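You operate a simulated robot arm through the tools that you are given. There is no shell and no other tool. Be economical: measure what you need, move in short steps, check, and stop when the job is done.

You are at the controls of a simulated robot arm. One attempt, no reset.

## Task
Rinse and blot the grey probe, stow it and switch the meter off.
Fine: use the rinse beaker, then the white pad; stand it in the black holder, then switch the red meter off.
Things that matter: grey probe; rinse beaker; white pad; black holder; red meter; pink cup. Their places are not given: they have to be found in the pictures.

It is judged by the outcome, as a careful person would: the job done as asked, and still so three seconds after it is handed in. It fails if anything else is knocked over, pushed out of place, dropped, spilled or broken.

## Robot
A 6-joint arm with a two-finger parallel gripper, fixed in place. Base frame: the origin is at the foot of the arm, x ahead of it, y to its left, z up; the work surface is at about z = 0. Readings come in cm, rad, newtons and seconds.
With the tool pointing down near the work surface it reaches from about 12 to 50 cm from the base axis. Its first joint turns from -1.257 to 1.257 rad. Payload 0.65 kg.
The TCP is the grasp point between the finger pads, 2.5 cm short of the fingertips. In the tool frame z runs along the fingers and y along their closing line. Largest opening 7.6 cm; finger width 1.8, thickness 1; the body of the gripper, 3.6 by 7.8 cm, starts 4.5 cm behind the TCP.
Orientation is told as [roll, pitch, yaw] about the base's x, y, z axes, in that order, counted from this pose: with the fingers straight down and closing along the base's y, the tool's x points along the base's -x, its y along +y and its z along -z.

## Interface
- The arm moves only by the tool step_arm. Its argument "moves" is a list of rows, each an object of numbers (a shift or turn left out is 0, a gripper value left out holds the last): "hand": the gripper command, from -1 (fully open) to 1 (shut), values between in proportion; "tx", "ty", "tz": the shift along the tool's x, y, z in cm; "rx", "ry", "rz": the turn, a rotation vector about the tool's x, y, z in rad. In form: [{"hand": .., "tx": .., "ty": .., "tz": .., "rx": .., "ry": .., "rz": ..}, ...]. A call has 1 to 10 rows; each row is the pose to reach, as a shift and turn from the pose commanded when the call began, along the tool's axes at that moment. A row lasts 0.2 s, in which the tool goes at most 5 cm and 0.15 rad; a call with a longer step from one row to the next is refused whole, and so is a gripper value outside its range. A pose out of reach is approached as far as the arm can. The call stops where the force on the tool passes 40 N (or 10 N more than at its start, if that is more) or the arm is blocked; 0.2 s more then pass. The fingers move at their own pace (about 10.8 cm/s each) and stop on an object; they squeeze with about 45 N. The grip force told is the motor's: it shows also when the fingers shut on nothing. Time passes only in rows, and 0.2 s behind the last, so rows that repeat a pose let the fingers close. It gives the time, the measured TCP pose, the force on the tool (base axes), the opening and the grip force at its end, in the units of the frame above (readings bear some noise), and new pictures: "views" is both (left out), scene, wrist or none.
- Cameras (640 x 400 px; columns grow to the right, rows downward): "scene" is fixed at [5.67, 26.58, 41.79]; the picture's right is [-0.82, -0.58, 0.00], its down [-0.26, 0.37, -0.89] and it looks along [0.52, -0.73, -0.45] (base axes); focal length 214 px, centre (320, 200). "wrist" rides on the gripper at [-2.8, 0, -4.5] in the tool frame; the picture's right is [0.00, -1.00, 0.00], its down [0.97, 0.00, -0.24] and it looks along [0.24, 0.00, 0.97] (tool axes); focal length 218 px, centre (320, 200).
- pixel_to_xyz(camera, pixels): for up to 12 pixels [column, row] of the newest picture of that camera ("zoom" is the newest enlarged one), the place [x, y, z] in the base frame of the surface seen there, good to about 0.3 cm. It takes no simulated time.
- enlarge(camera, box): a new picture of the part [left, top, right, bottom] of that camera's present view, enlarged. It takes no simulated time.
- finish_job(): hands the job in; it is judged then, once.

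Work in short steps. Measure before you move; look again where a grasp or a placing could have gone wrong, and mend it. You have 80 turns and 120 pictures in all, those below and enlarged ones among them. Open the gripper and draw the arm clear of the work before you hand the job in, unless the task says otherwise; then end with one line.

The tools are called after "Request:" as name(argument=value, ...) on one line, values as JSON. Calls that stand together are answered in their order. step_arm: Moves the arm, as the interface text tells. Its arguments: {"type":"object","properties":{"moves":{"type":"array","items":{"type":"object","properties":{"hand":{"type":"number"},"tx":{"type":"number"},"ty":{"type":"number"},"tz":{"type":"number"},"rx":{"type":"number"},"ry":{"type":"number"},"rz":{"type":"number"}}}},"views":{"type":"string","enum":["both","scene","wrist","none"]}},"required":["moves"]} The other tools are called the same way: pixel_to_xyz (camera, pixels) gives the place of the surface under pixels of a picture; enlarge (camera, box) takes an enlarged picture of a part of a camera's view; finish_job () hands the job in.

At the start:

```text
time: 0.0
position: [26.13, -0.91, 34.48]
tcp_rot: [0.0, -0.002, -0.001]
wrist_force: [-0.4, 0.8, 0.2]
finger_gap: 7.61
grip_force: 0.0
```

scene: 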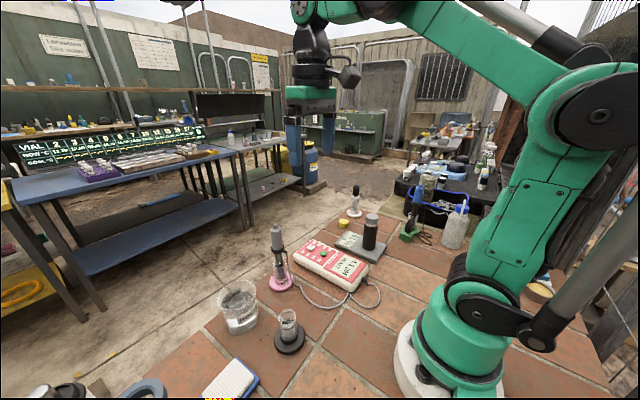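
wrist: 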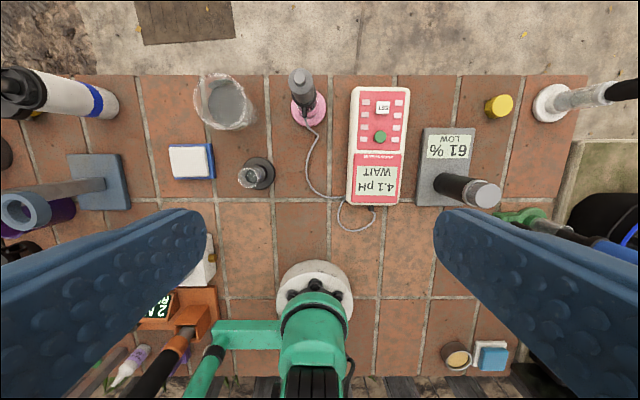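

The wrist picture shows the grey probe in the pink cup (305,95), the beaker (225,103), the pad (190,160), the black holder (257,175) and the red meter (378,145). I enlarge both views to see the details.

Request:
enlarge(camera="wrist", box=[150, 60, 420, 230])

Request:
enlarge(camera="scene", box=[190, 200, 430, 400])

Request:
pixel_to_xyz(camera="wrist", pixels=[[299, 78], [302, 90], [310, 118], [228, 100], [200, 100], [252, 100], [190, 160], [250, 177], [268, 172], [380, 137], [383, 106], [378, 180]])

Request:
pixel_to_xyz(camera="scene", pixels=[[275, 228], [277, 248], [280, 265], [281, 284], [238, 290], [240, 320], [288, 315], [289, 340], [230, 378], [312, 245], [323, 253], [347, 268]])

```text
2.35 times, centred on (285, 145) of wrist
```

zoom: 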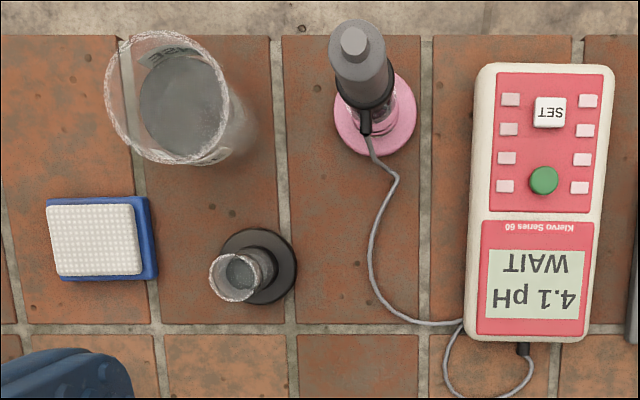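

```text
2.00 times, centred on (310, 300) of scene
```

zoom: 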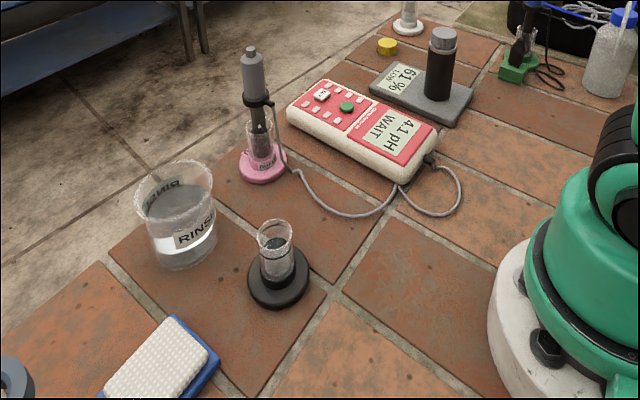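

```text
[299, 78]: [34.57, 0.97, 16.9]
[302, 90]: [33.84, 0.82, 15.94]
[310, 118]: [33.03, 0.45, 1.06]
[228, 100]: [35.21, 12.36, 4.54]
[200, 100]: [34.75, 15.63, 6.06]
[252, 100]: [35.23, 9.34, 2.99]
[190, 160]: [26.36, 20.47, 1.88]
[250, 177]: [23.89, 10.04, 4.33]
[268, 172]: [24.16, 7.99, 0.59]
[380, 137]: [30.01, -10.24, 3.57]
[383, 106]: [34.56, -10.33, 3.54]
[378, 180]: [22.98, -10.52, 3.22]
```

```text
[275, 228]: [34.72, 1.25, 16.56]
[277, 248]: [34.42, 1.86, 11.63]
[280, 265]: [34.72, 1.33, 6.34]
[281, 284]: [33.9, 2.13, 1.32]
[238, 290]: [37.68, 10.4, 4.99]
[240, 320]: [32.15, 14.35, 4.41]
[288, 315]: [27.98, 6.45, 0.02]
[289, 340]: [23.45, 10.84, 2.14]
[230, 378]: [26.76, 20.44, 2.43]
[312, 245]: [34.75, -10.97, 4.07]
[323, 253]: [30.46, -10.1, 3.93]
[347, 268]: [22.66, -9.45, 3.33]
```

The probe stands near (34.6, 1.2), top at about z 17. I look closer at the probe, the holder tube and the meter keys.

Request:
enlarge(camera="scene", box=[250, 210, 330, 300])

Request:
enlarge(camera="wrist", box=[340, 80, 420, 210])

Request:
enlarge(camera="scene", box=[200, 270, 330, 360])

```text
4.44 times, centred on (290, 255) of scene
```

zoom: 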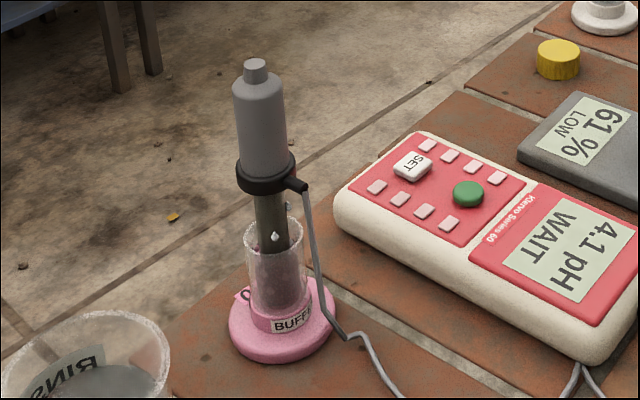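

```text
3.08 times, centred on (380, 145) of wrist
```

zoom: 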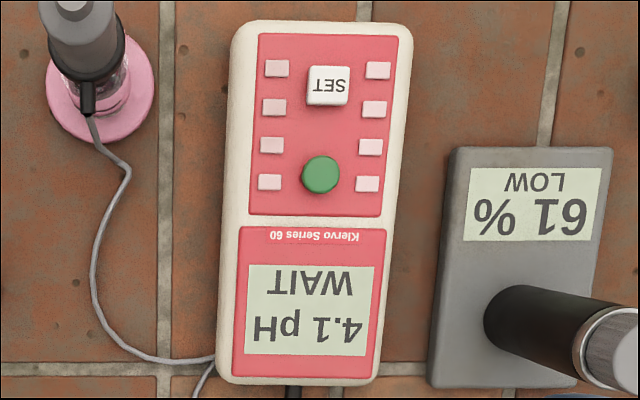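

```text
4.44 times, centred on (265, 315) of scene
```

zoom: 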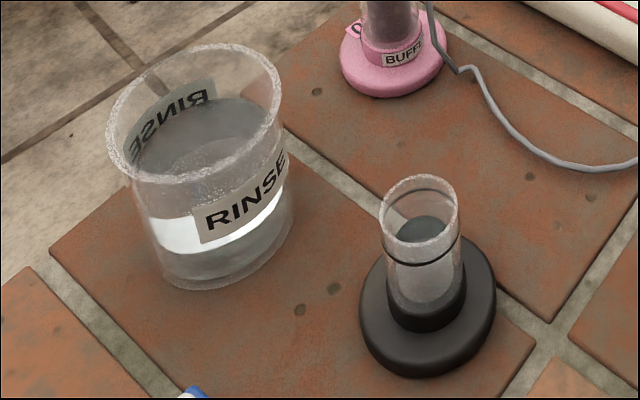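

The meter has a green round key (power) and a SET key; the probe axis works out at about (34.9, 0.9). I move above the probe, with the fingertips still clear of its top, and look.

Request:
step_arm(moves=[{"hand": -1, "tx": -3, "ty": 0.6, "tz": 3}, {"tx": -6, "ty": 1.2, "tz": 6}, {"tx": -8.77, "ty": 1.81, "tz": 9}, {"tx": -8.77, "ty": 1.81, "tz": 11}, {"tx": -8.77, "ty": 1.81, "tz": 11}])

```text
time: 1.2
position: [35.06, 0.94, 23.3]
tcp_rot: [0.0, -0.004, 0.001]
wrist_force: [0.6, 0.3, 0.0]
finger_gap: 7.61
grip_force: 0.0
```

scene: 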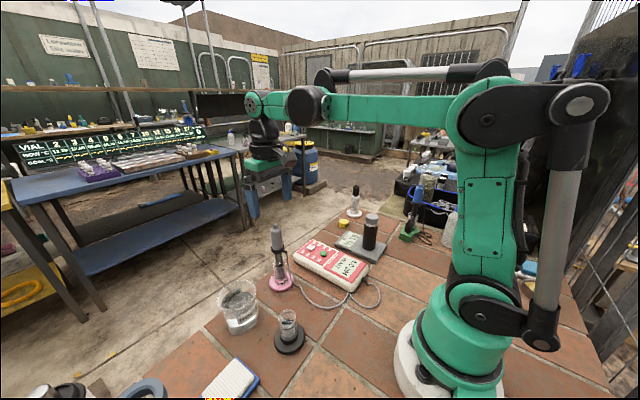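
wrist: 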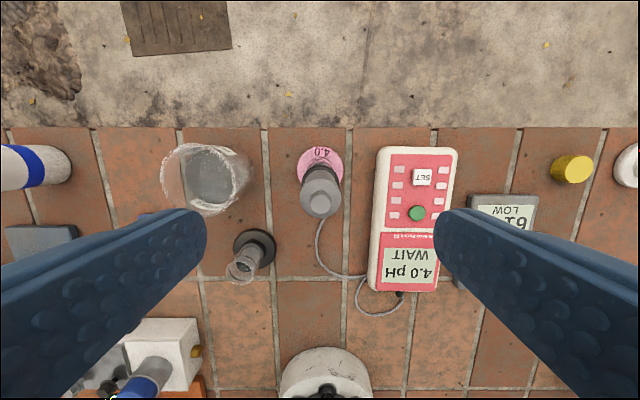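

The probe top at (319,203) is centred between the fingers, and the meter reading is still live. I go down to TCP z = 15 so the fingers take the grey body above the black collar, and close.

Request:
step_arm(moves=[{"hand": -1, "tz": 3}, {"tz": 6}, {"tz": 8.3}, {"tz": 8.3}, {"hand": 1, "tz": 8.3}, {"hand": 1, "tz": 8.3}, {"hand": 1, "tz": 8.3}])

Request:
enlarge(camera="scene", box=[220, 190, 340, 310])

```text
time: 2.8
position: [34.78, 0.94, 15.12]
tcp_rot: [0.001, 0.001, -0.001]
wrist_force: [0.3, -0.5, 0.3]
finger_gap: 2.27
grip_force: 39.1
```

scene: 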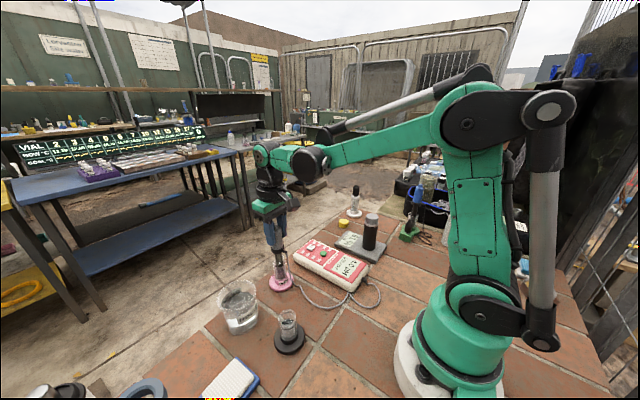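
wrist: 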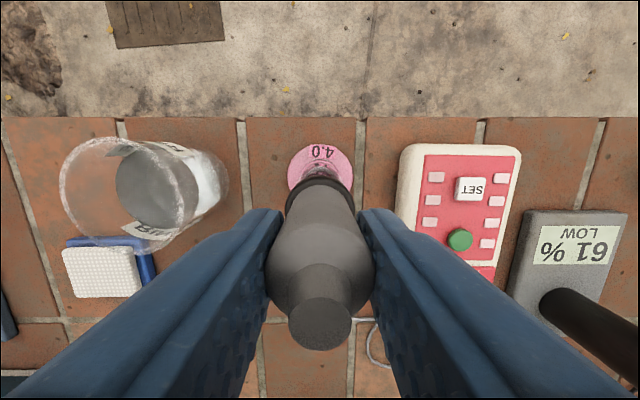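

```text
3.33 times, centred on (280, 250) of scene
```

zoom: 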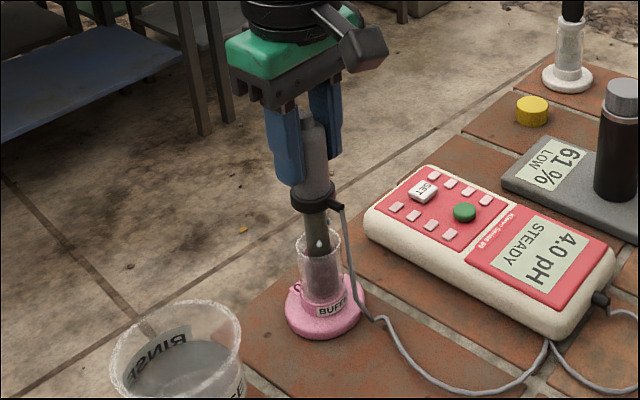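

The grip holds at 2.27 cm and the meter now reads "4.0 pH STEADY". I lift straight up out of the pink cup.

Request:
step_arm(moves=[{"hand": 1, "tz": -1.5}, {"tz": -3}, {"tz": -5}, {"tz": -7}, {"tz": -9}, {"tz": -11}, {"tz": -12}, {"tz": -12}, {"tz": -12}])

Request:
enlarge(camera="scene", box=[200, 130, 380, 330])

```text
time: 4.8
position: [34.76, 0.95, 27.13]
tcp_rot: [0.0, 0.0, 0.0]
wrist_force: [0.5, -1.0, -1.5]
finger_gap: 2.27
grip_force: 39.1
```

scene: 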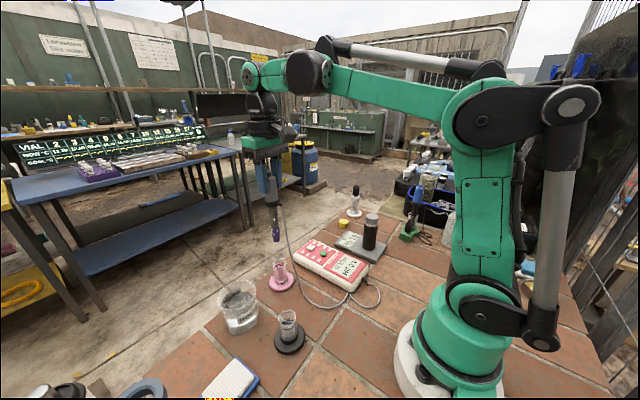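
wrist: 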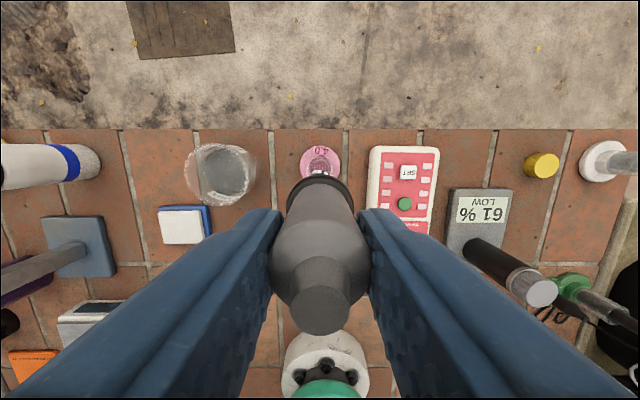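

```text
2.00 times, centred on (290, 230) of scene
```

zoom: 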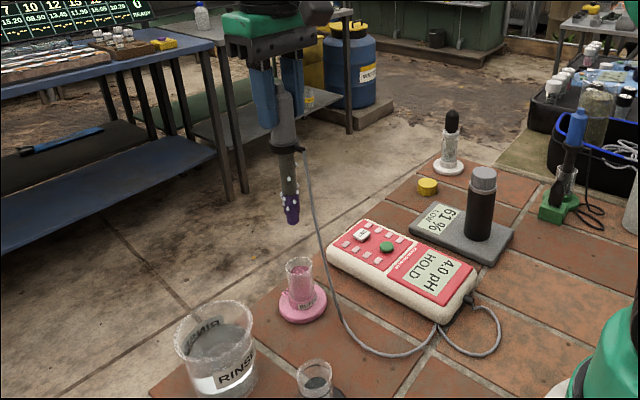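

The probe is free, with wet droplets on its stem and the tip at about zoom (293,222). I measure the tip and the beaker, holder and pad from here.

Request:
pixel_to_xyz(camera="zoom", pixels=[[293, 222], [292, 205], [283, 149], [213, 322], [180, 340], [255, 345], [215, 375]])

Request:
pixel_to_xyz(camera="wrist", pixels=[[232, 172], [190, 175], [254, 172], [221, 147], [180, 225], [163, 212], [202, 238], [320, 160]])

Request:
enlarge(camera="wrist", box=[140, 120, 300, 260])

```text
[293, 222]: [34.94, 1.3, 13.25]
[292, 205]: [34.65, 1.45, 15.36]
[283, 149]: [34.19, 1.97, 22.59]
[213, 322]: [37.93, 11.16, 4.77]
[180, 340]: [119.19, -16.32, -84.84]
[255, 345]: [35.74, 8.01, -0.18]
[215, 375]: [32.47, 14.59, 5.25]
```

```text
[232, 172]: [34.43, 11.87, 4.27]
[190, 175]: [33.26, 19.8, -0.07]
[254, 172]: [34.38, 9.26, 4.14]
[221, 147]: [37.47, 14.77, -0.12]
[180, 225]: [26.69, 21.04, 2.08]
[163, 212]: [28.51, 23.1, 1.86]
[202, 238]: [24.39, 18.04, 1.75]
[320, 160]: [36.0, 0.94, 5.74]
```

```text
2.86 times, centred on (220, 190) of wrist
```

zoom: 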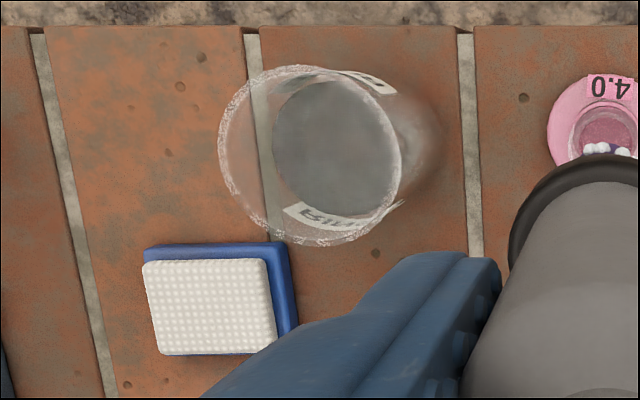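

The tip sits about 13.9 cm below the TCP, and the beaker centre is about (34.7, 12.6) with its rim near z 7.5. I carry the probe over it at this height and check.

Request:
step_arm(moves=[{"hand": 1, "ty": 2}, {"ty": 4.5}, {"ty": 7}, {"ty": 9.5}, {"ty": 11.65}, {"ty": 11.65, "tz": 2}, {"ty": 11.65, "tz": 3}, {"ty": 11.65, "tz": 3}])

Request:
enlarge(camera="scene", box=[160, 170, 340, 350])

```text
time: 6.6
position: [34.81, 12.53, 24.06]
tcp_rot: [0.0, 0.0, 0.0]
wrist_force: [-0.4, -0.2, -0.9]
finger_gap: 2.27
grip_force: 39.0
```

scene: 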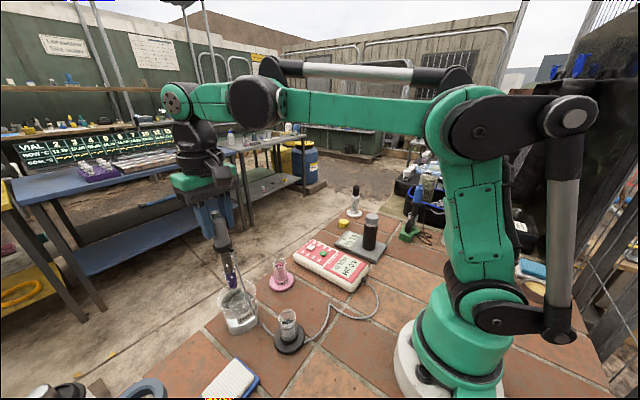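
wrist: 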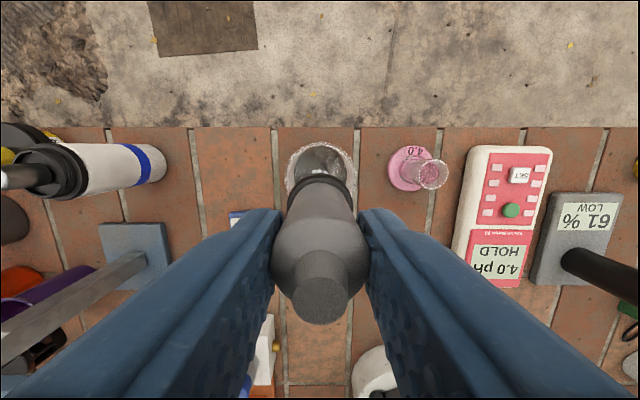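

```text
2.22 times, centred on (250, 260) of scene
```

zoom: 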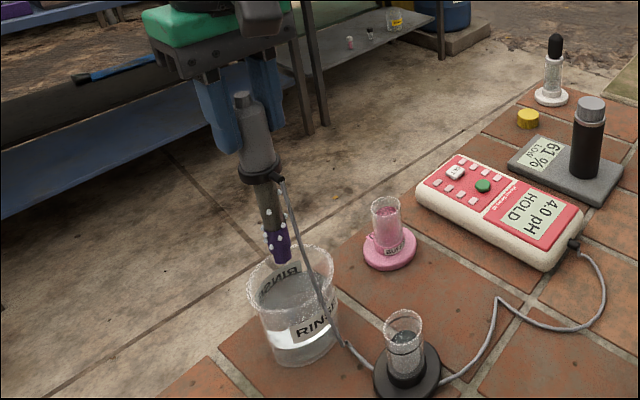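

The meter shows HOLD, and the tip is over the beaker mouth (rim centred at column 320, far edge at row 143 gives a centre near x 34.5). I lower it into the water to TCP z of about 15.5 and swish gently.

Request:
step_arm(moves=[{"hand": 1, "tz": 2, "tx": 0.2}, {"tz": 4, "tx": 0.2}, {"tz": 6, "tx": 0.2}, {"tz": 7.5, "tx": 0.2}, {"tz": 8.5, "tx": 0.2}, {"tz": 8.5, "tx": 0.2}])

Request:
enlarge(camera="scene", box=[180, 230, 320, 350])

```text
time: 8.0
position: [34.65, 12.48, 15.72]
tcp_rot: [0.001, -0.001, 0.0]
wrist_force: [-0.2, -0.8, -1.3]
finger_gap: 2.27
grip_force: 39.4
```

scene: 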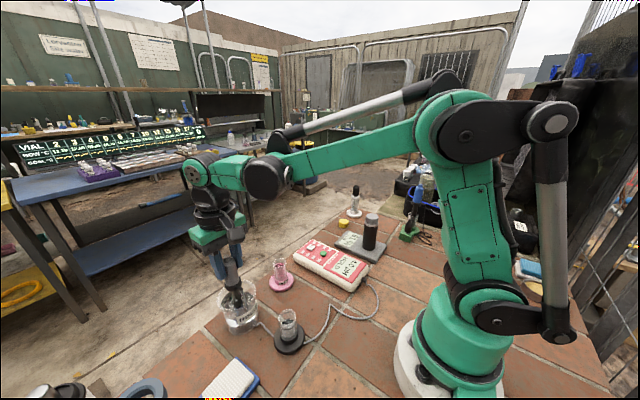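
wrist: 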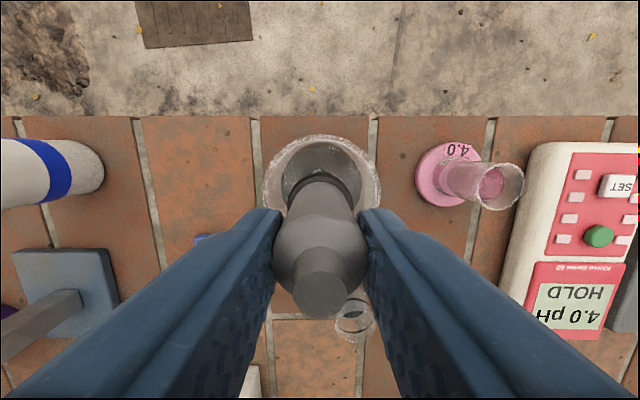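

```text
3.33 times, centred on (250, 290) of scene
```

zoom: 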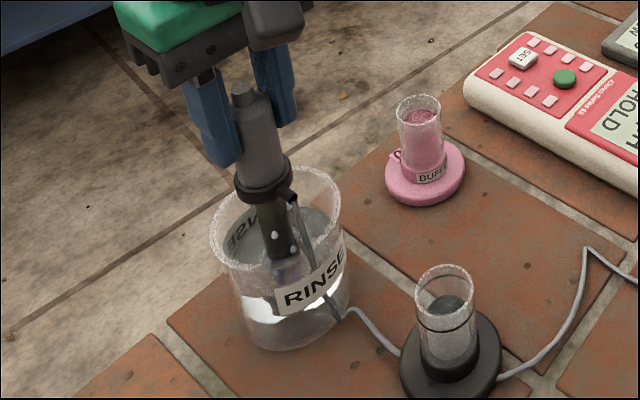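

The tip is submerged and nothing is being pushed (forces about 1 N). I go 0.5 cm deeper and swish gently for about two seconds.

Request:
step_arm(moves=[{"hand": 1, "tz": 0.4}, {"tz": 0.4, "ty": 0.6}, {"tz": 0.4, "ty": 0}, {"tz": 0.4, "ty": -0.6}, {"tz": 0.4, "ty": 0}, {"tz": 0.4, "tx": 0.5}, {"tz": 0.4}, {"tz": 0.4, "tx": -0.5}, {"tz": 0.4}, {"tz": 0.4}], views="none")

Request:
step_arm(moves=[{"hand": 1, "tz": -1}, {"tz": -2.5}, {"tz": -4}, {"tz": -6}, {"tz": -8}, {"tz": -10}, {"tz": -11}, {"tz": -11}, {"tz": -11}])

Request:
enlarge(camera="scene", box=[180, 170, 320, 350])

```text
time: 10.2
position: [34.48, 12.43, 15.19]
tcp_rot: [0.0, -0.002, 0.001]
wrist_force: [0.5, -0.3, -1.7]
finger_gap: 2.26
grip_force: 39.3
```

```text
time: 12.2
position: [34.54, 12.71, 26.23]
tcp_rot: [-0.002, -0.001, 0.001]
wrist_force: [-0.2, -0.2, -1.2]
finger_gap: 2.29
grip_force: 39.3
```

scene: 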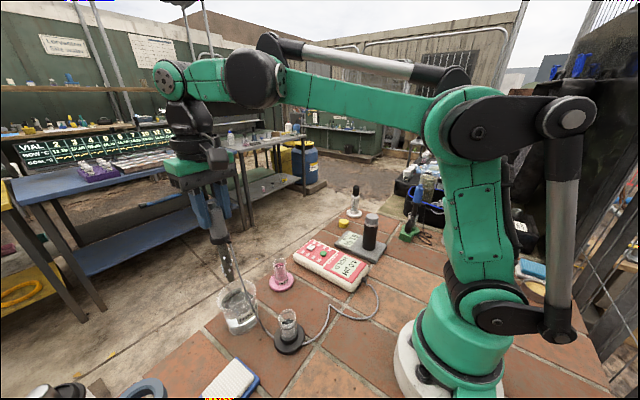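
wrist: 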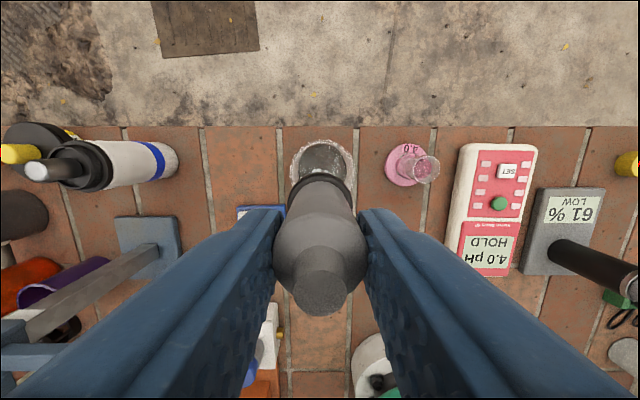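

```text
2.22 times, centred on (250, 260) of scene
```

zoom: 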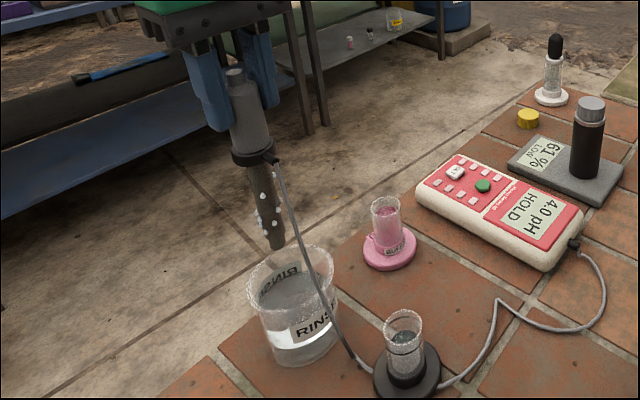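

The purple buffer colour is gone and only clear droplets remain on the stem. I carry the probe over the pad centre, about (26.5, 20.8, 2.0), then down to roughly 3 cm above it.

Request:
step_arm(moves=[{"hand": 1, "tx": 1.6, "ty": 1.6}, {"tx": 3.2, "ty": 3.2}, {"tx": 4.8, "ty": 4.8}, {"tx": 6.4, "ty": 6.4}, {"tx": 8, "ty": 8.1}, {"tx": 8, "ty": 8.1, "tz": 2.5}, {"tx": 8, "ty": 8.1, "tz": 5}, {"tx": 8, "ty": 8.1, "tz": 7}, {"tx": 8, "ty": 8.1, "tz": 7}])

Request:
enlarge(camera="scene", box=[150, 260, 320, 400])

```text
time: 14.2
position: [26.65, 20.64, 19.45]
tcp_rot: [-0.001, -0.001, -0.001]
wrist_force: [0.4, 0.2, -0.5]
finger_gap: 2.27
grip_force: 39.4
```

scene: 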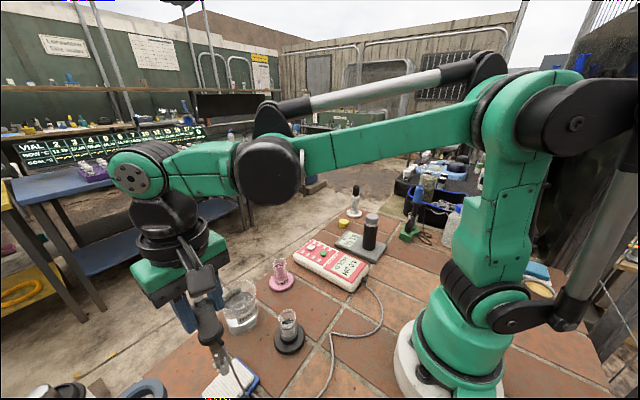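
wrist: 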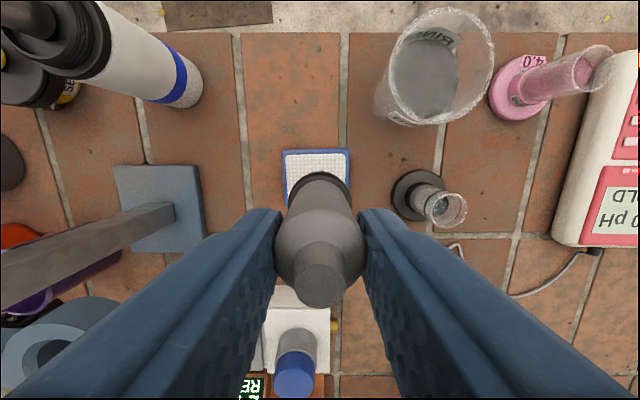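

```text
2.86 times, centred on (235, 330) of scene
```

zoom: 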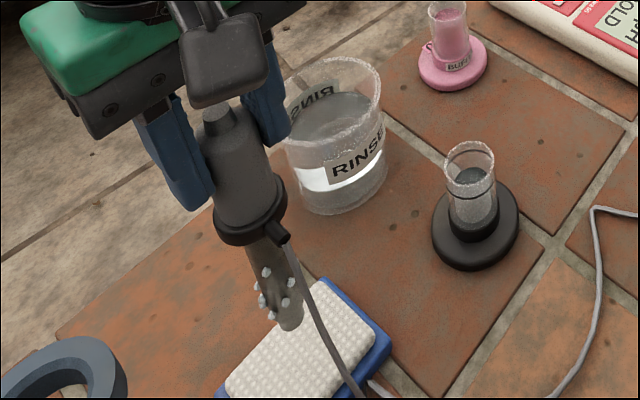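

The tip is over the pad (pad columns 283–350, centred). I lower in small steps until it touches.

Request:
step_arm(moves=[{"hand": 1, "tz": 1}, {"tz": 2}, {"tz": 2.7}, {"tz": 3.1}, {"tz": 3.3}, {"tz": 3.3}], views="none")

Request:
enlarge(camera="scene", box=[170, 310, 290, 400])

```text
time: 15.6
position: [26.68, 20.63, 15.96]
tcp_rot: [0.0, -0.002, 0.002]
wrist_force: [0.8, -1.8, 18.2]
finger_gap: 2.28
grip_force: 39.3
```

```text
4.44 times, centred on (230, 355) of scene
```

zoom: 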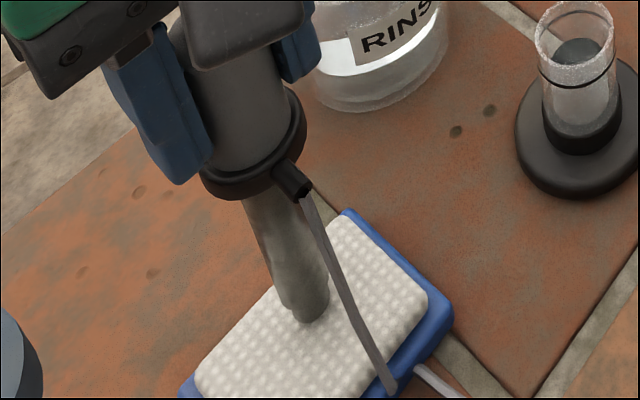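

Contact at about 18 N, and the droplets are gone from the stem. I lift straight off and check.

Request:
step_arm(moves=[{"hand": 1, "tz": -0.2}, {"tz": -0.2}, {"tz": -2}, {"tz": -4.5}, {"tz": -7}, {"tz": -9}, {"tz": -9}])

Request:
enlarge(camera="scene", box=[150, 230, 330, 400])

Request:
enlarge(camera="wrist", box=[270, 60, 470, 220])

```text
time: 17.2
position: [26.59, 20.58, 24.94]
tcp_rot: [0.0, -0.002, 0.001]
wrist_force: [-0.3, -0.1, -0.8]
finger_gap: 2.25
grip_force: 39.2
```

scene: 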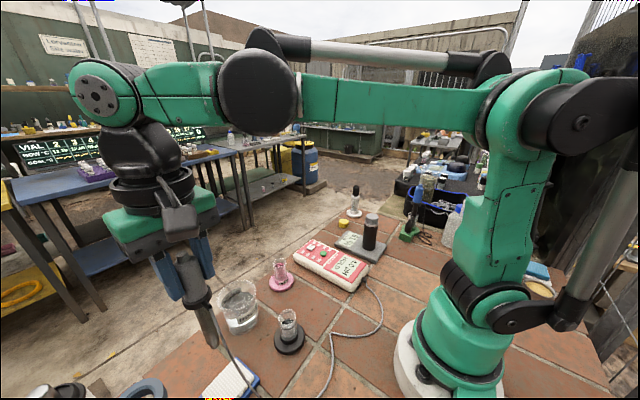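
wrist: 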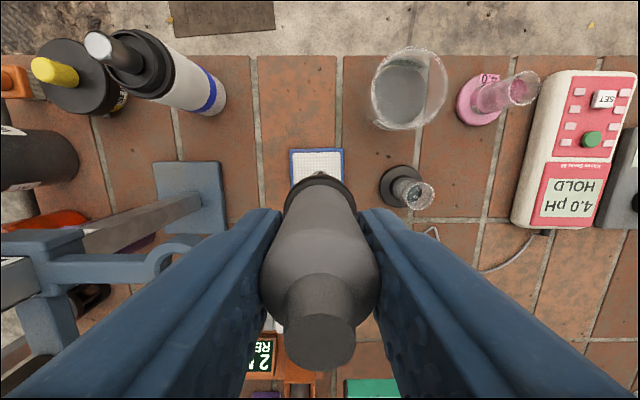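

```text
2.35 times, centred on (240, 315) of scene
```

zoom: 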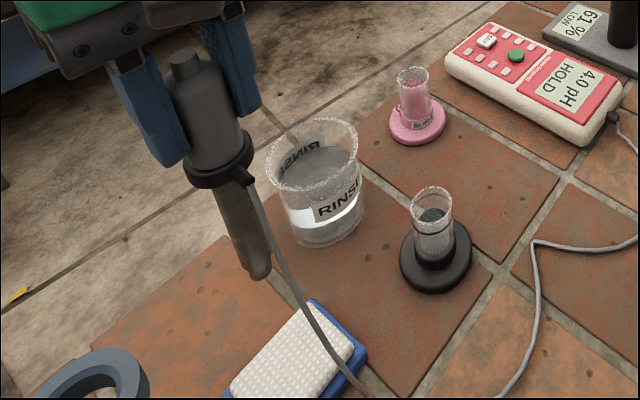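

```text
2.50 times, centred on (370, 140) of wrist
```

zoom: 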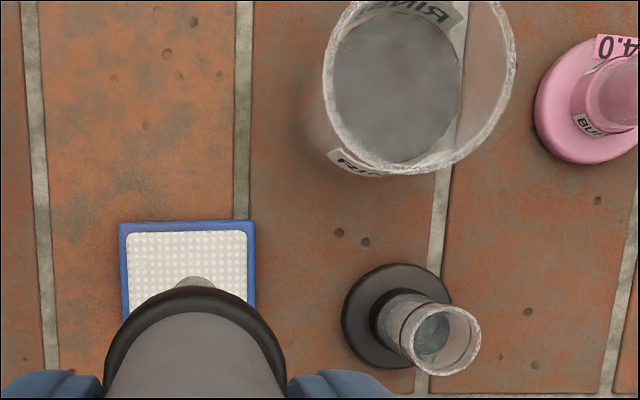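

The stem looks dry. The cap appears nearer the wrist camera than before, so the probe may have slid up a little in the grip; I measure the tip and the holder rim.

Request:
enlarge(camera="scene", box=[160, 240, 310, 360])

Request:
pixel_to_xyz(camera="scene", pixels=[[214, 345], [212, 339], [206, 318], [200, 302], [188, 264], [288, 311], [289, 328], [280, 318], [297, 318], [288, 352]])

Request:
pixel_to_xyz(camera="wrist", pixels=[[321, 342], [320, 180], [434, 194], [411, 186], [400, 187]])

```text
3.33 times, centred on (235, 300) of scene
```

zoom: 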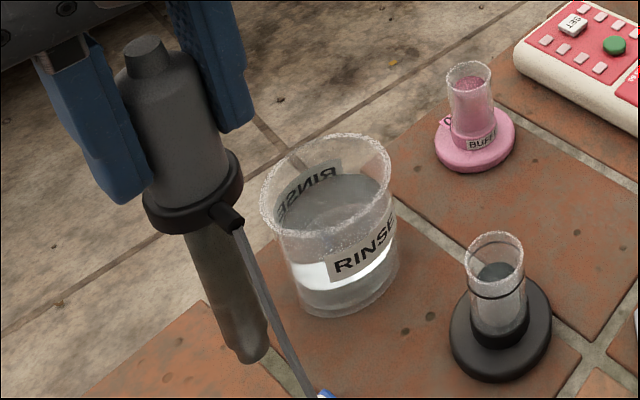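

```text
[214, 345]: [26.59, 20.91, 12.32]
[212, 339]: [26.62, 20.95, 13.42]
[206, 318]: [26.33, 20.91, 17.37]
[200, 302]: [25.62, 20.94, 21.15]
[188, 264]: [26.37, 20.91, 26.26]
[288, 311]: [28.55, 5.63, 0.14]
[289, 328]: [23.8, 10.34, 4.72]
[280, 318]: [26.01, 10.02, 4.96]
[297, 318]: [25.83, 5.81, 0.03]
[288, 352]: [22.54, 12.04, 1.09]
```

```text
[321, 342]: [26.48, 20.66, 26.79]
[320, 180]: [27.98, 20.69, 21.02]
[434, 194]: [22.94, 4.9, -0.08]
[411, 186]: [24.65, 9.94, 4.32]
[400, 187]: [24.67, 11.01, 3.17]
```

The probe is still vertical, with its tip 13–13.9 cm below the TCP. I carry it over the holder near (24.2, 9.8), staying well above the tube rim.

Request:
step_arm(moves=[{"hand": 1, "tx": 0.5, "ty": -2.5}, {"tx": 1, "ty": -5}, {"tx": 1.6, "ty": -7.5}, {"tx": 2.2, "ty": -9.5}, {"tx": 2.4, "ty": -10.8}, {"tx": 2.4, "ty": -10.8, "tz": 1.5}, {"tx": 2.4, "ty": -10.8, "tz": 2.5}, {"tx": 2.4, "ty": -10.8, "tz": 2.5}])

Request:
enlarge(camera="scene", box=[240, 260, 340, 370])

Request:
enlarge(camera="wrist", box=[250, 120, 390, 220])

```text
time: 19.0
position: [24.2, 9.64, 22.37]
tcp_rot: [-0.002, -0.002, 0.001]
wrist_force: [0.2, 0.0, -0.9]
finger_gap: 2.27
grip_force: 39.0
```

scene: 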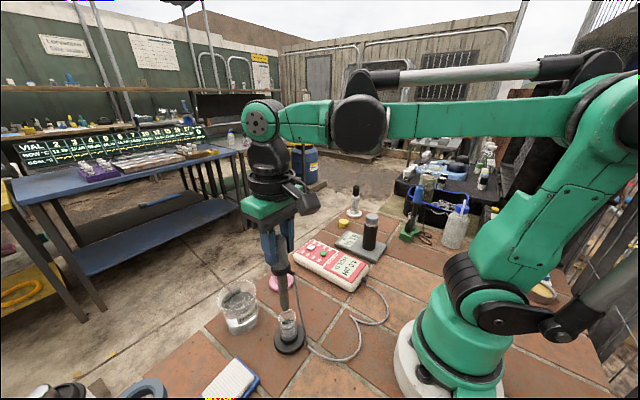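
wrist: 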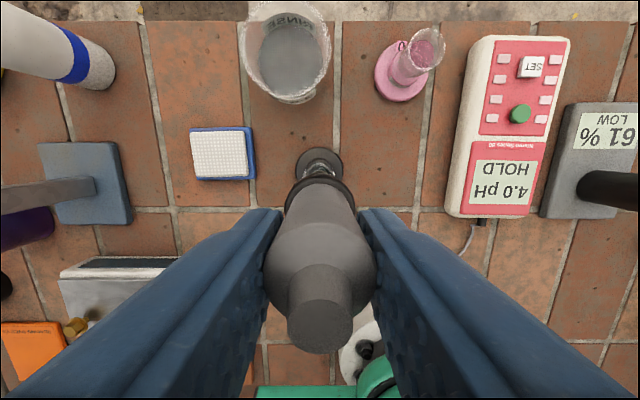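

```text
3.64 times, centred on (290, 315) of scene
```

zoom: 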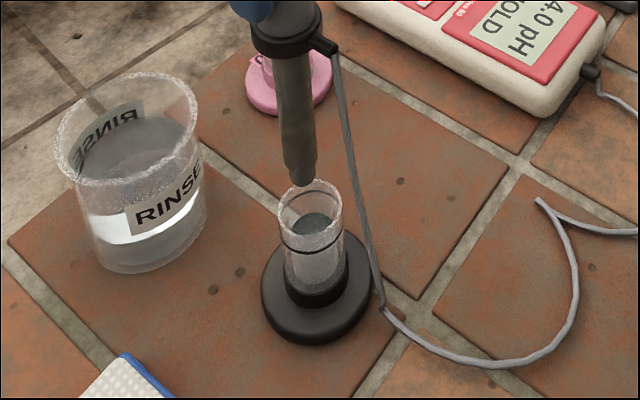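

```text
4.00 times, centred on (320, 170) of wrist
```

zoom: 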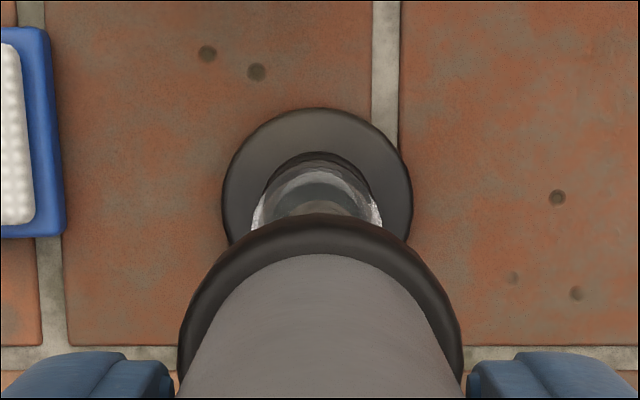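

The tube is centred in y (columns around 319); in the scene view the tip sits about 0.25 cm too far in +x. I shift by that much, lower into the tube mouth, and check.

Request:
step_arm(moves=[{"hand": 1, "tx": 0.25}, {"tx": 0.25, "tz": 1}, {"tx": 0.25, "tz": 2}, {"tx": 0.25, "tz": 3}, {"tx": 0.25, "tz": 4}, {"tx": 0.25, "tz": 4}], views="none")

Request:
enlarge(camera="scene", box=[240, 260, 340, 370])

```text
time: 20.4
position: [23.84, 9.77, 18.43]
tcp_rot: [0.0, -0.001, 0.0]
wrist_force: [-0.1, 0.8, -0.5]
finger_gap: 2.27
grip_force: 39.4
```

```text
3.64 times, centred on (290, 315) of scene
```

zoom: 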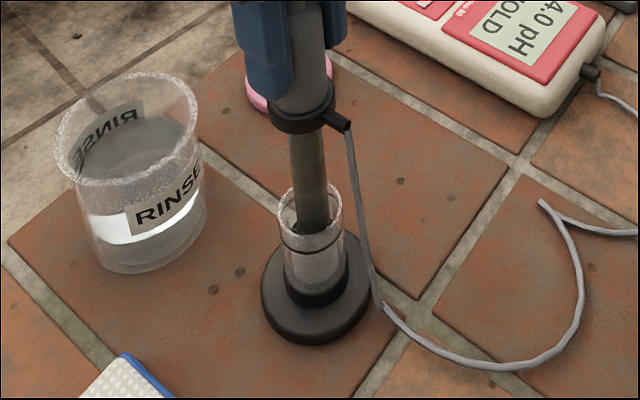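

The tip is centred inside the tube with no side force. I lower it on towards TCP z of about 15, watching for bottom contact.

Request:
step_arm(moves=[{"hand": 1, "tz": 1}, {"tz": 2}, {"tz": 2.6}, {"tz": 3}, {"tz": 3}], views="none")

Request:
enlarge(camera="scene", box=[240, 250, 340, 360])

```text
time: 21.6
position: [23.97, 9.91, 15.4]
tcp_rot: [-0.001, -0.001, -0.001]
wrist_force: [0.8, 1.4, 24.8]
finger_gap: 2.27
grip_force: 39.3
```

```text
3.64 times, centred on (290, 305) of scene
```

zoom: 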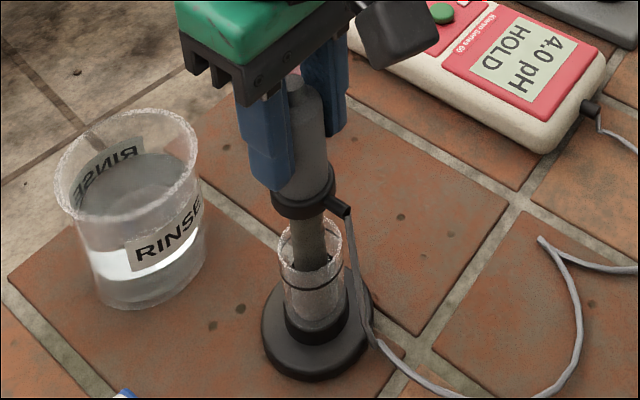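

It rests on the bottom of the holder (25 N). I ease up slightly, open the fingers and check that it stands.

Request:
step_arm(moves=[{"hand": 1, "tz": -0.2}, {"tz": -0.2}, {"hand": 0.2, "tz": -0.2}, {"hand": -0.3, "tz": -0.2}, {"hand": -0.3, "tz": -0.2}], views="wrist")

Request:
enlarge(camera="scene", box=[240, 250, 340, 360])

```text
time: 22.8
position: [23.92, 9.84, 15.58]
tcp_rot: [0.001, -0.002, 0.001]
wrist_force: [0.2, -0.8, 0.4]
finger_gap: 4.93
grip_force: 0.1
```

wrist: 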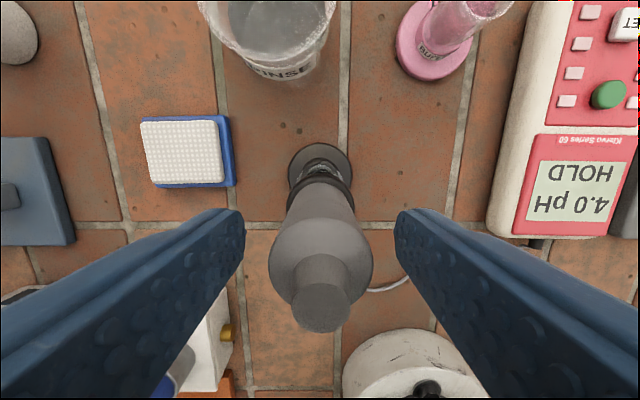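

```text
3.64 times, centred on (290, 305) of scene
```

zoom: 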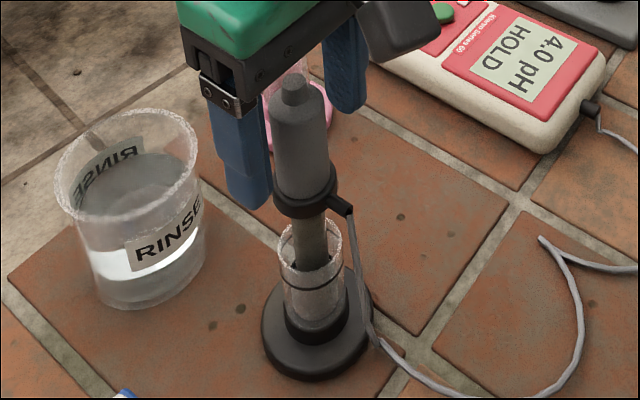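

The probe stands on its own. I raise straight up to clear it, then move across towards the meter at height with the fingers closed.

Request:
step_arm(moves=[{"hand": -0.3, "tz": -2}, {"tz": -5}, {"tz": -8}, {"tz": -8, "tx": -1.5, "ty": -5}, {"hand": 1, "tz": -8, "tx": -3, "ty": -9.9}, {"tz": -8, "tx": -4.5, "ty": -14.5}, {"tz": -8, "tx": -6, "ty": -19}, {"tz": -8, "tx": -6.1, "ty": -20.1}, {"tz": -8, "tx": -6.1, "ty": -20.1}])

Request:
enlarge(camera="wrist", box=[220, 60, 420, 240])

Request:
enlarge(camera="scene", box=[220, 220, 400, 370])

```text
refused: row 4 steps farther than a row can; nothing moved
```

```text
2.22 times, centred on (320, 150) of wrist
```

zoom: 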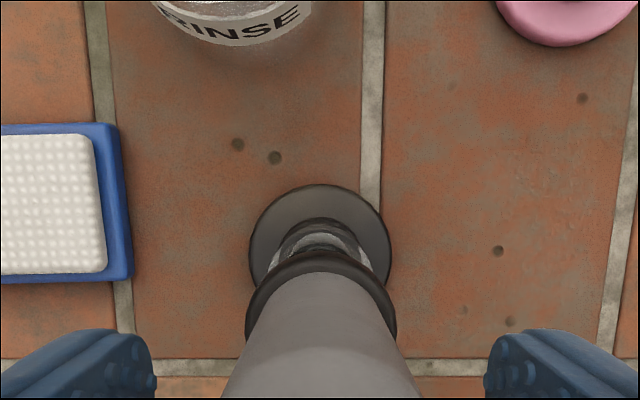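

```text
2.67 times, centred on (310, 295) of scene
```

zoom: 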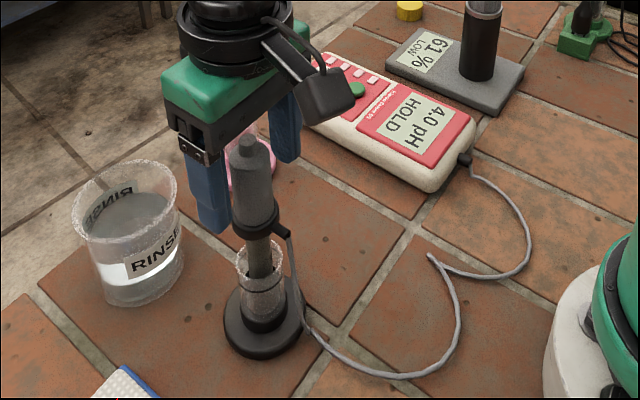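

The move was refused because one row's step was too long; nothing moved. I repeat it with shorter steps.

Request:
step_arm(moves=[{"hand": -0.3, "tz": -2}, {"tz": -5}, {"tz": -8}, {"tz": -8, "tx": -1.3, "ty": -4}, {"hand": 1, "tz": -8, "tx": -2.6, "ty": -8}, {"tz": -8, "tx": -3.9, "ty": -12}, {"tz": -8, "tx": -5, "ty": -16}, {"tz": -8, "tx": -6.1, "ty": -20}, {"tz": -8, "tx": -6.1, "ty": -20.1}])

Request:
enlarge(camera="wrist", box=[220, 60, 420, 240])

```text
time: 24.8
position: [29.96, -10.42, 23.5]
tcp_rot: [0.0, -0.002, 0.001]
wrist_force: [-0.5, 0.0, 0.4]
finger_gap: 0.0
grip_force: 23.8
```

scene: 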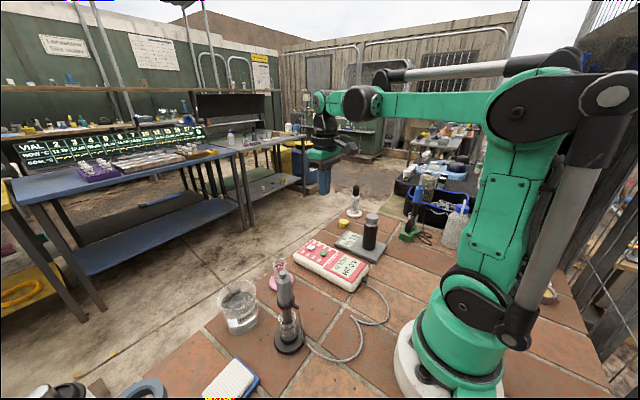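
wrist: 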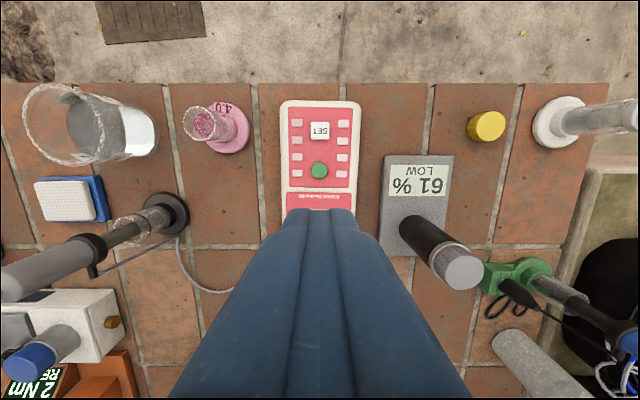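

```text
2.22 times, centred on (320, 150) of wrist
```

zoom: 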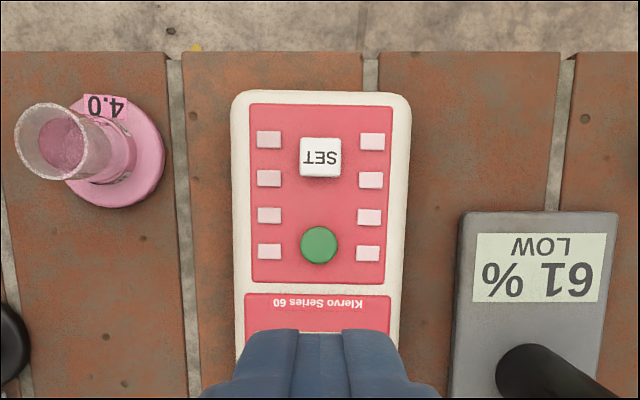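

The green key is at wrist (320,170), directly ahead of the closed fingers. I measure it precisely.

Request:
pixel_to_xyz(camera="wrist", pixels=[[320, 170], [316, 170], [324, 170], [320, 165], [320, 175], [320, 184]])

Request:
pixel_to_xyz(camera="scene", pixels=[[324, 253], [322, 252]])

```text
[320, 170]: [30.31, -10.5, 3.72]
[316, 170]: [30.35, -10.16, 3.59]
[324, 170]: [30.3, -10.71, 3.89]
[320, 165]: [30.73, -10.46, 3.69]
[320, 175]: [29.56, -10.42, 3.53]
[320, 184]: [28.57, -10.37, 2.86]
```

```text
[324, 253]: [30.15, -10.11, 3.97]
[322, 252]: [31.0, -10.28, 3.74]
```

The green key is at (30.2, -10.4, 3.7), so contact comes at TCP z of about 6.2. I descend to about 0.8 cm above it first.

Request:
step_arm(moves=[{"hand": 1, "tx": -0.25, "tz": 4}, {"tx": -0.25, "tz": 8}, {"tx": -0.25, "tz": 12}, {"tx": -0.25, "tz": 15}, {"tx": -0.25, "tz": 16.5}, {"tx": -0.25, "tz": 16.5}])

Request:
enlarge(camera="scene", box=[270, 200, 390, 310])

```text
time: 26.2
position: [30.27, -10.37, 7.13]
tcp_rot: [0.0, -0.002, 0.001]
wrist_force: [-0.3, -0.9, 0.8]
finger_gap: 0.01
grip_force: 23.9
```

scene: 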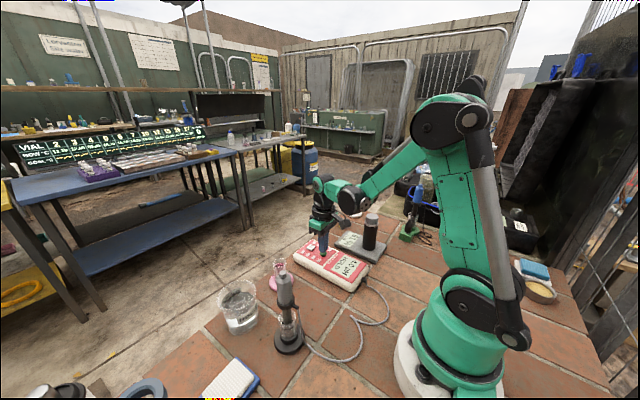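
wrist: 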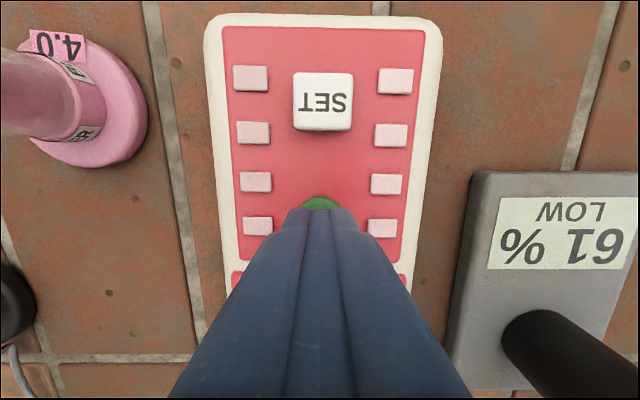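

```text
3.64 times, centred on (330, 255) of scene
```

zoom: 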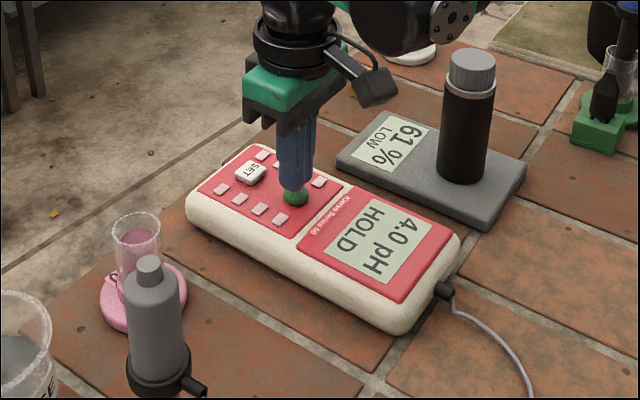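

The fingers are right over the green key. I press slowly and then back off.

Request:
step_arm(moves=[{"hand": 1, "tz": 0.5}, {"tz": 0.8}, {"tz": 1.0}, {"tz": 1.2}, {"tz": 1.3}], views="none")

Request:
enlarge(camera="scene", box=[270, 200, 390, 310])

```text
time: 27.4
position: [30.28, -10.23, 5.75]
tcp_rot: [-0.002, 0.0, 0.0]
wrist_force: [2.3, -1.0, 35.1]
finger_gap: 0.0
grip_force: 23.4
```

```text
3.64 times, centred on (330, 255) of scene
```

zoom: 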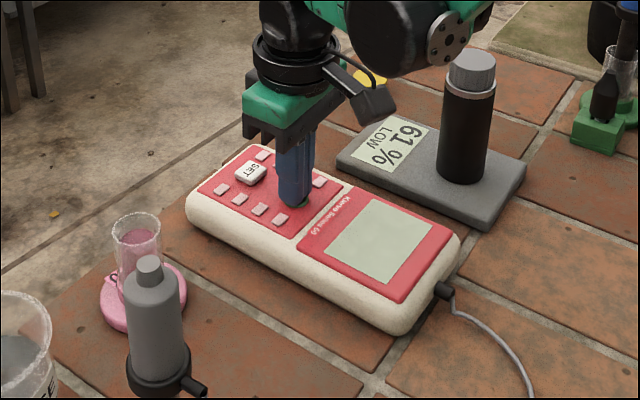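

The display is blank, so the meter is off. I lift straight up, open the gripper once clear, and look over everything.

Request:
step_arm(moves=[{"hand": 1, "tz": -2}, {"tz": -5}, {"tz": -9}, {"tz": -13}, {"tz": -17}, {"hand": -1, "tz": -20}, {"tz": -22}, {"tz": -22}, {"tz": -22}])

Request:
enlarge(camera="scene", box=[190, 210, 400, 400])

```text
time: 29.4
position: [30.09, -10.24, 27.84]
tcp_rot: [-0.002, -0.002, 0.001]
wrist_force: [0.1, -0.5, -0.2]
finger_gap: 7.6
grip_force: 0.0
```

scene: 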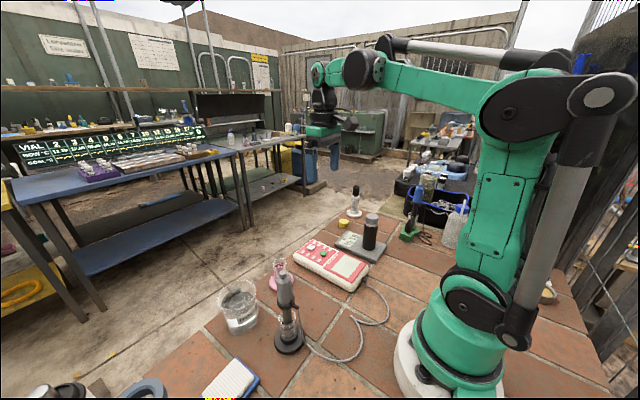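
wrist: 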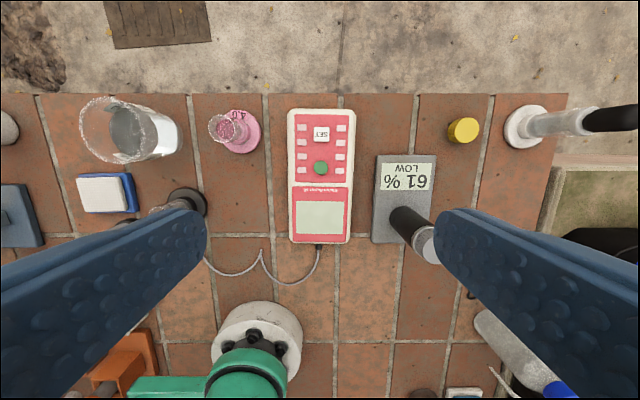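

```text
2.11 times, centred on (295, 305) of scene
```

zoom: 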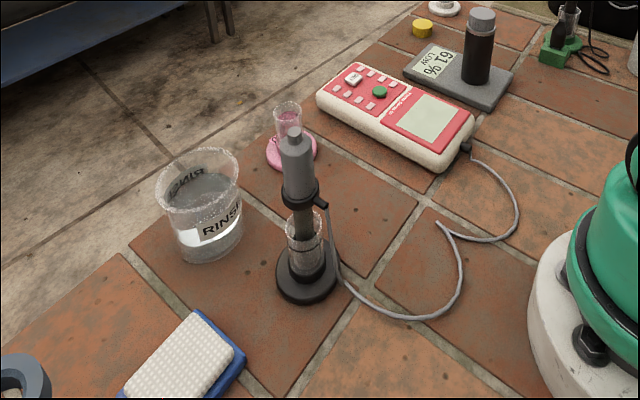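

The probe stands in the black holder, the meter display is blank, everything else is in place, and the arm is clear with the gripper open. I hand the job in.

Request:
finish_job()

```text
The job is handed in.
```

I rinsed the grey probe in the beaker, blotted it on the white pad, stood it in the black holder and switched the red meter off; nothing else was knocked over or spilled.
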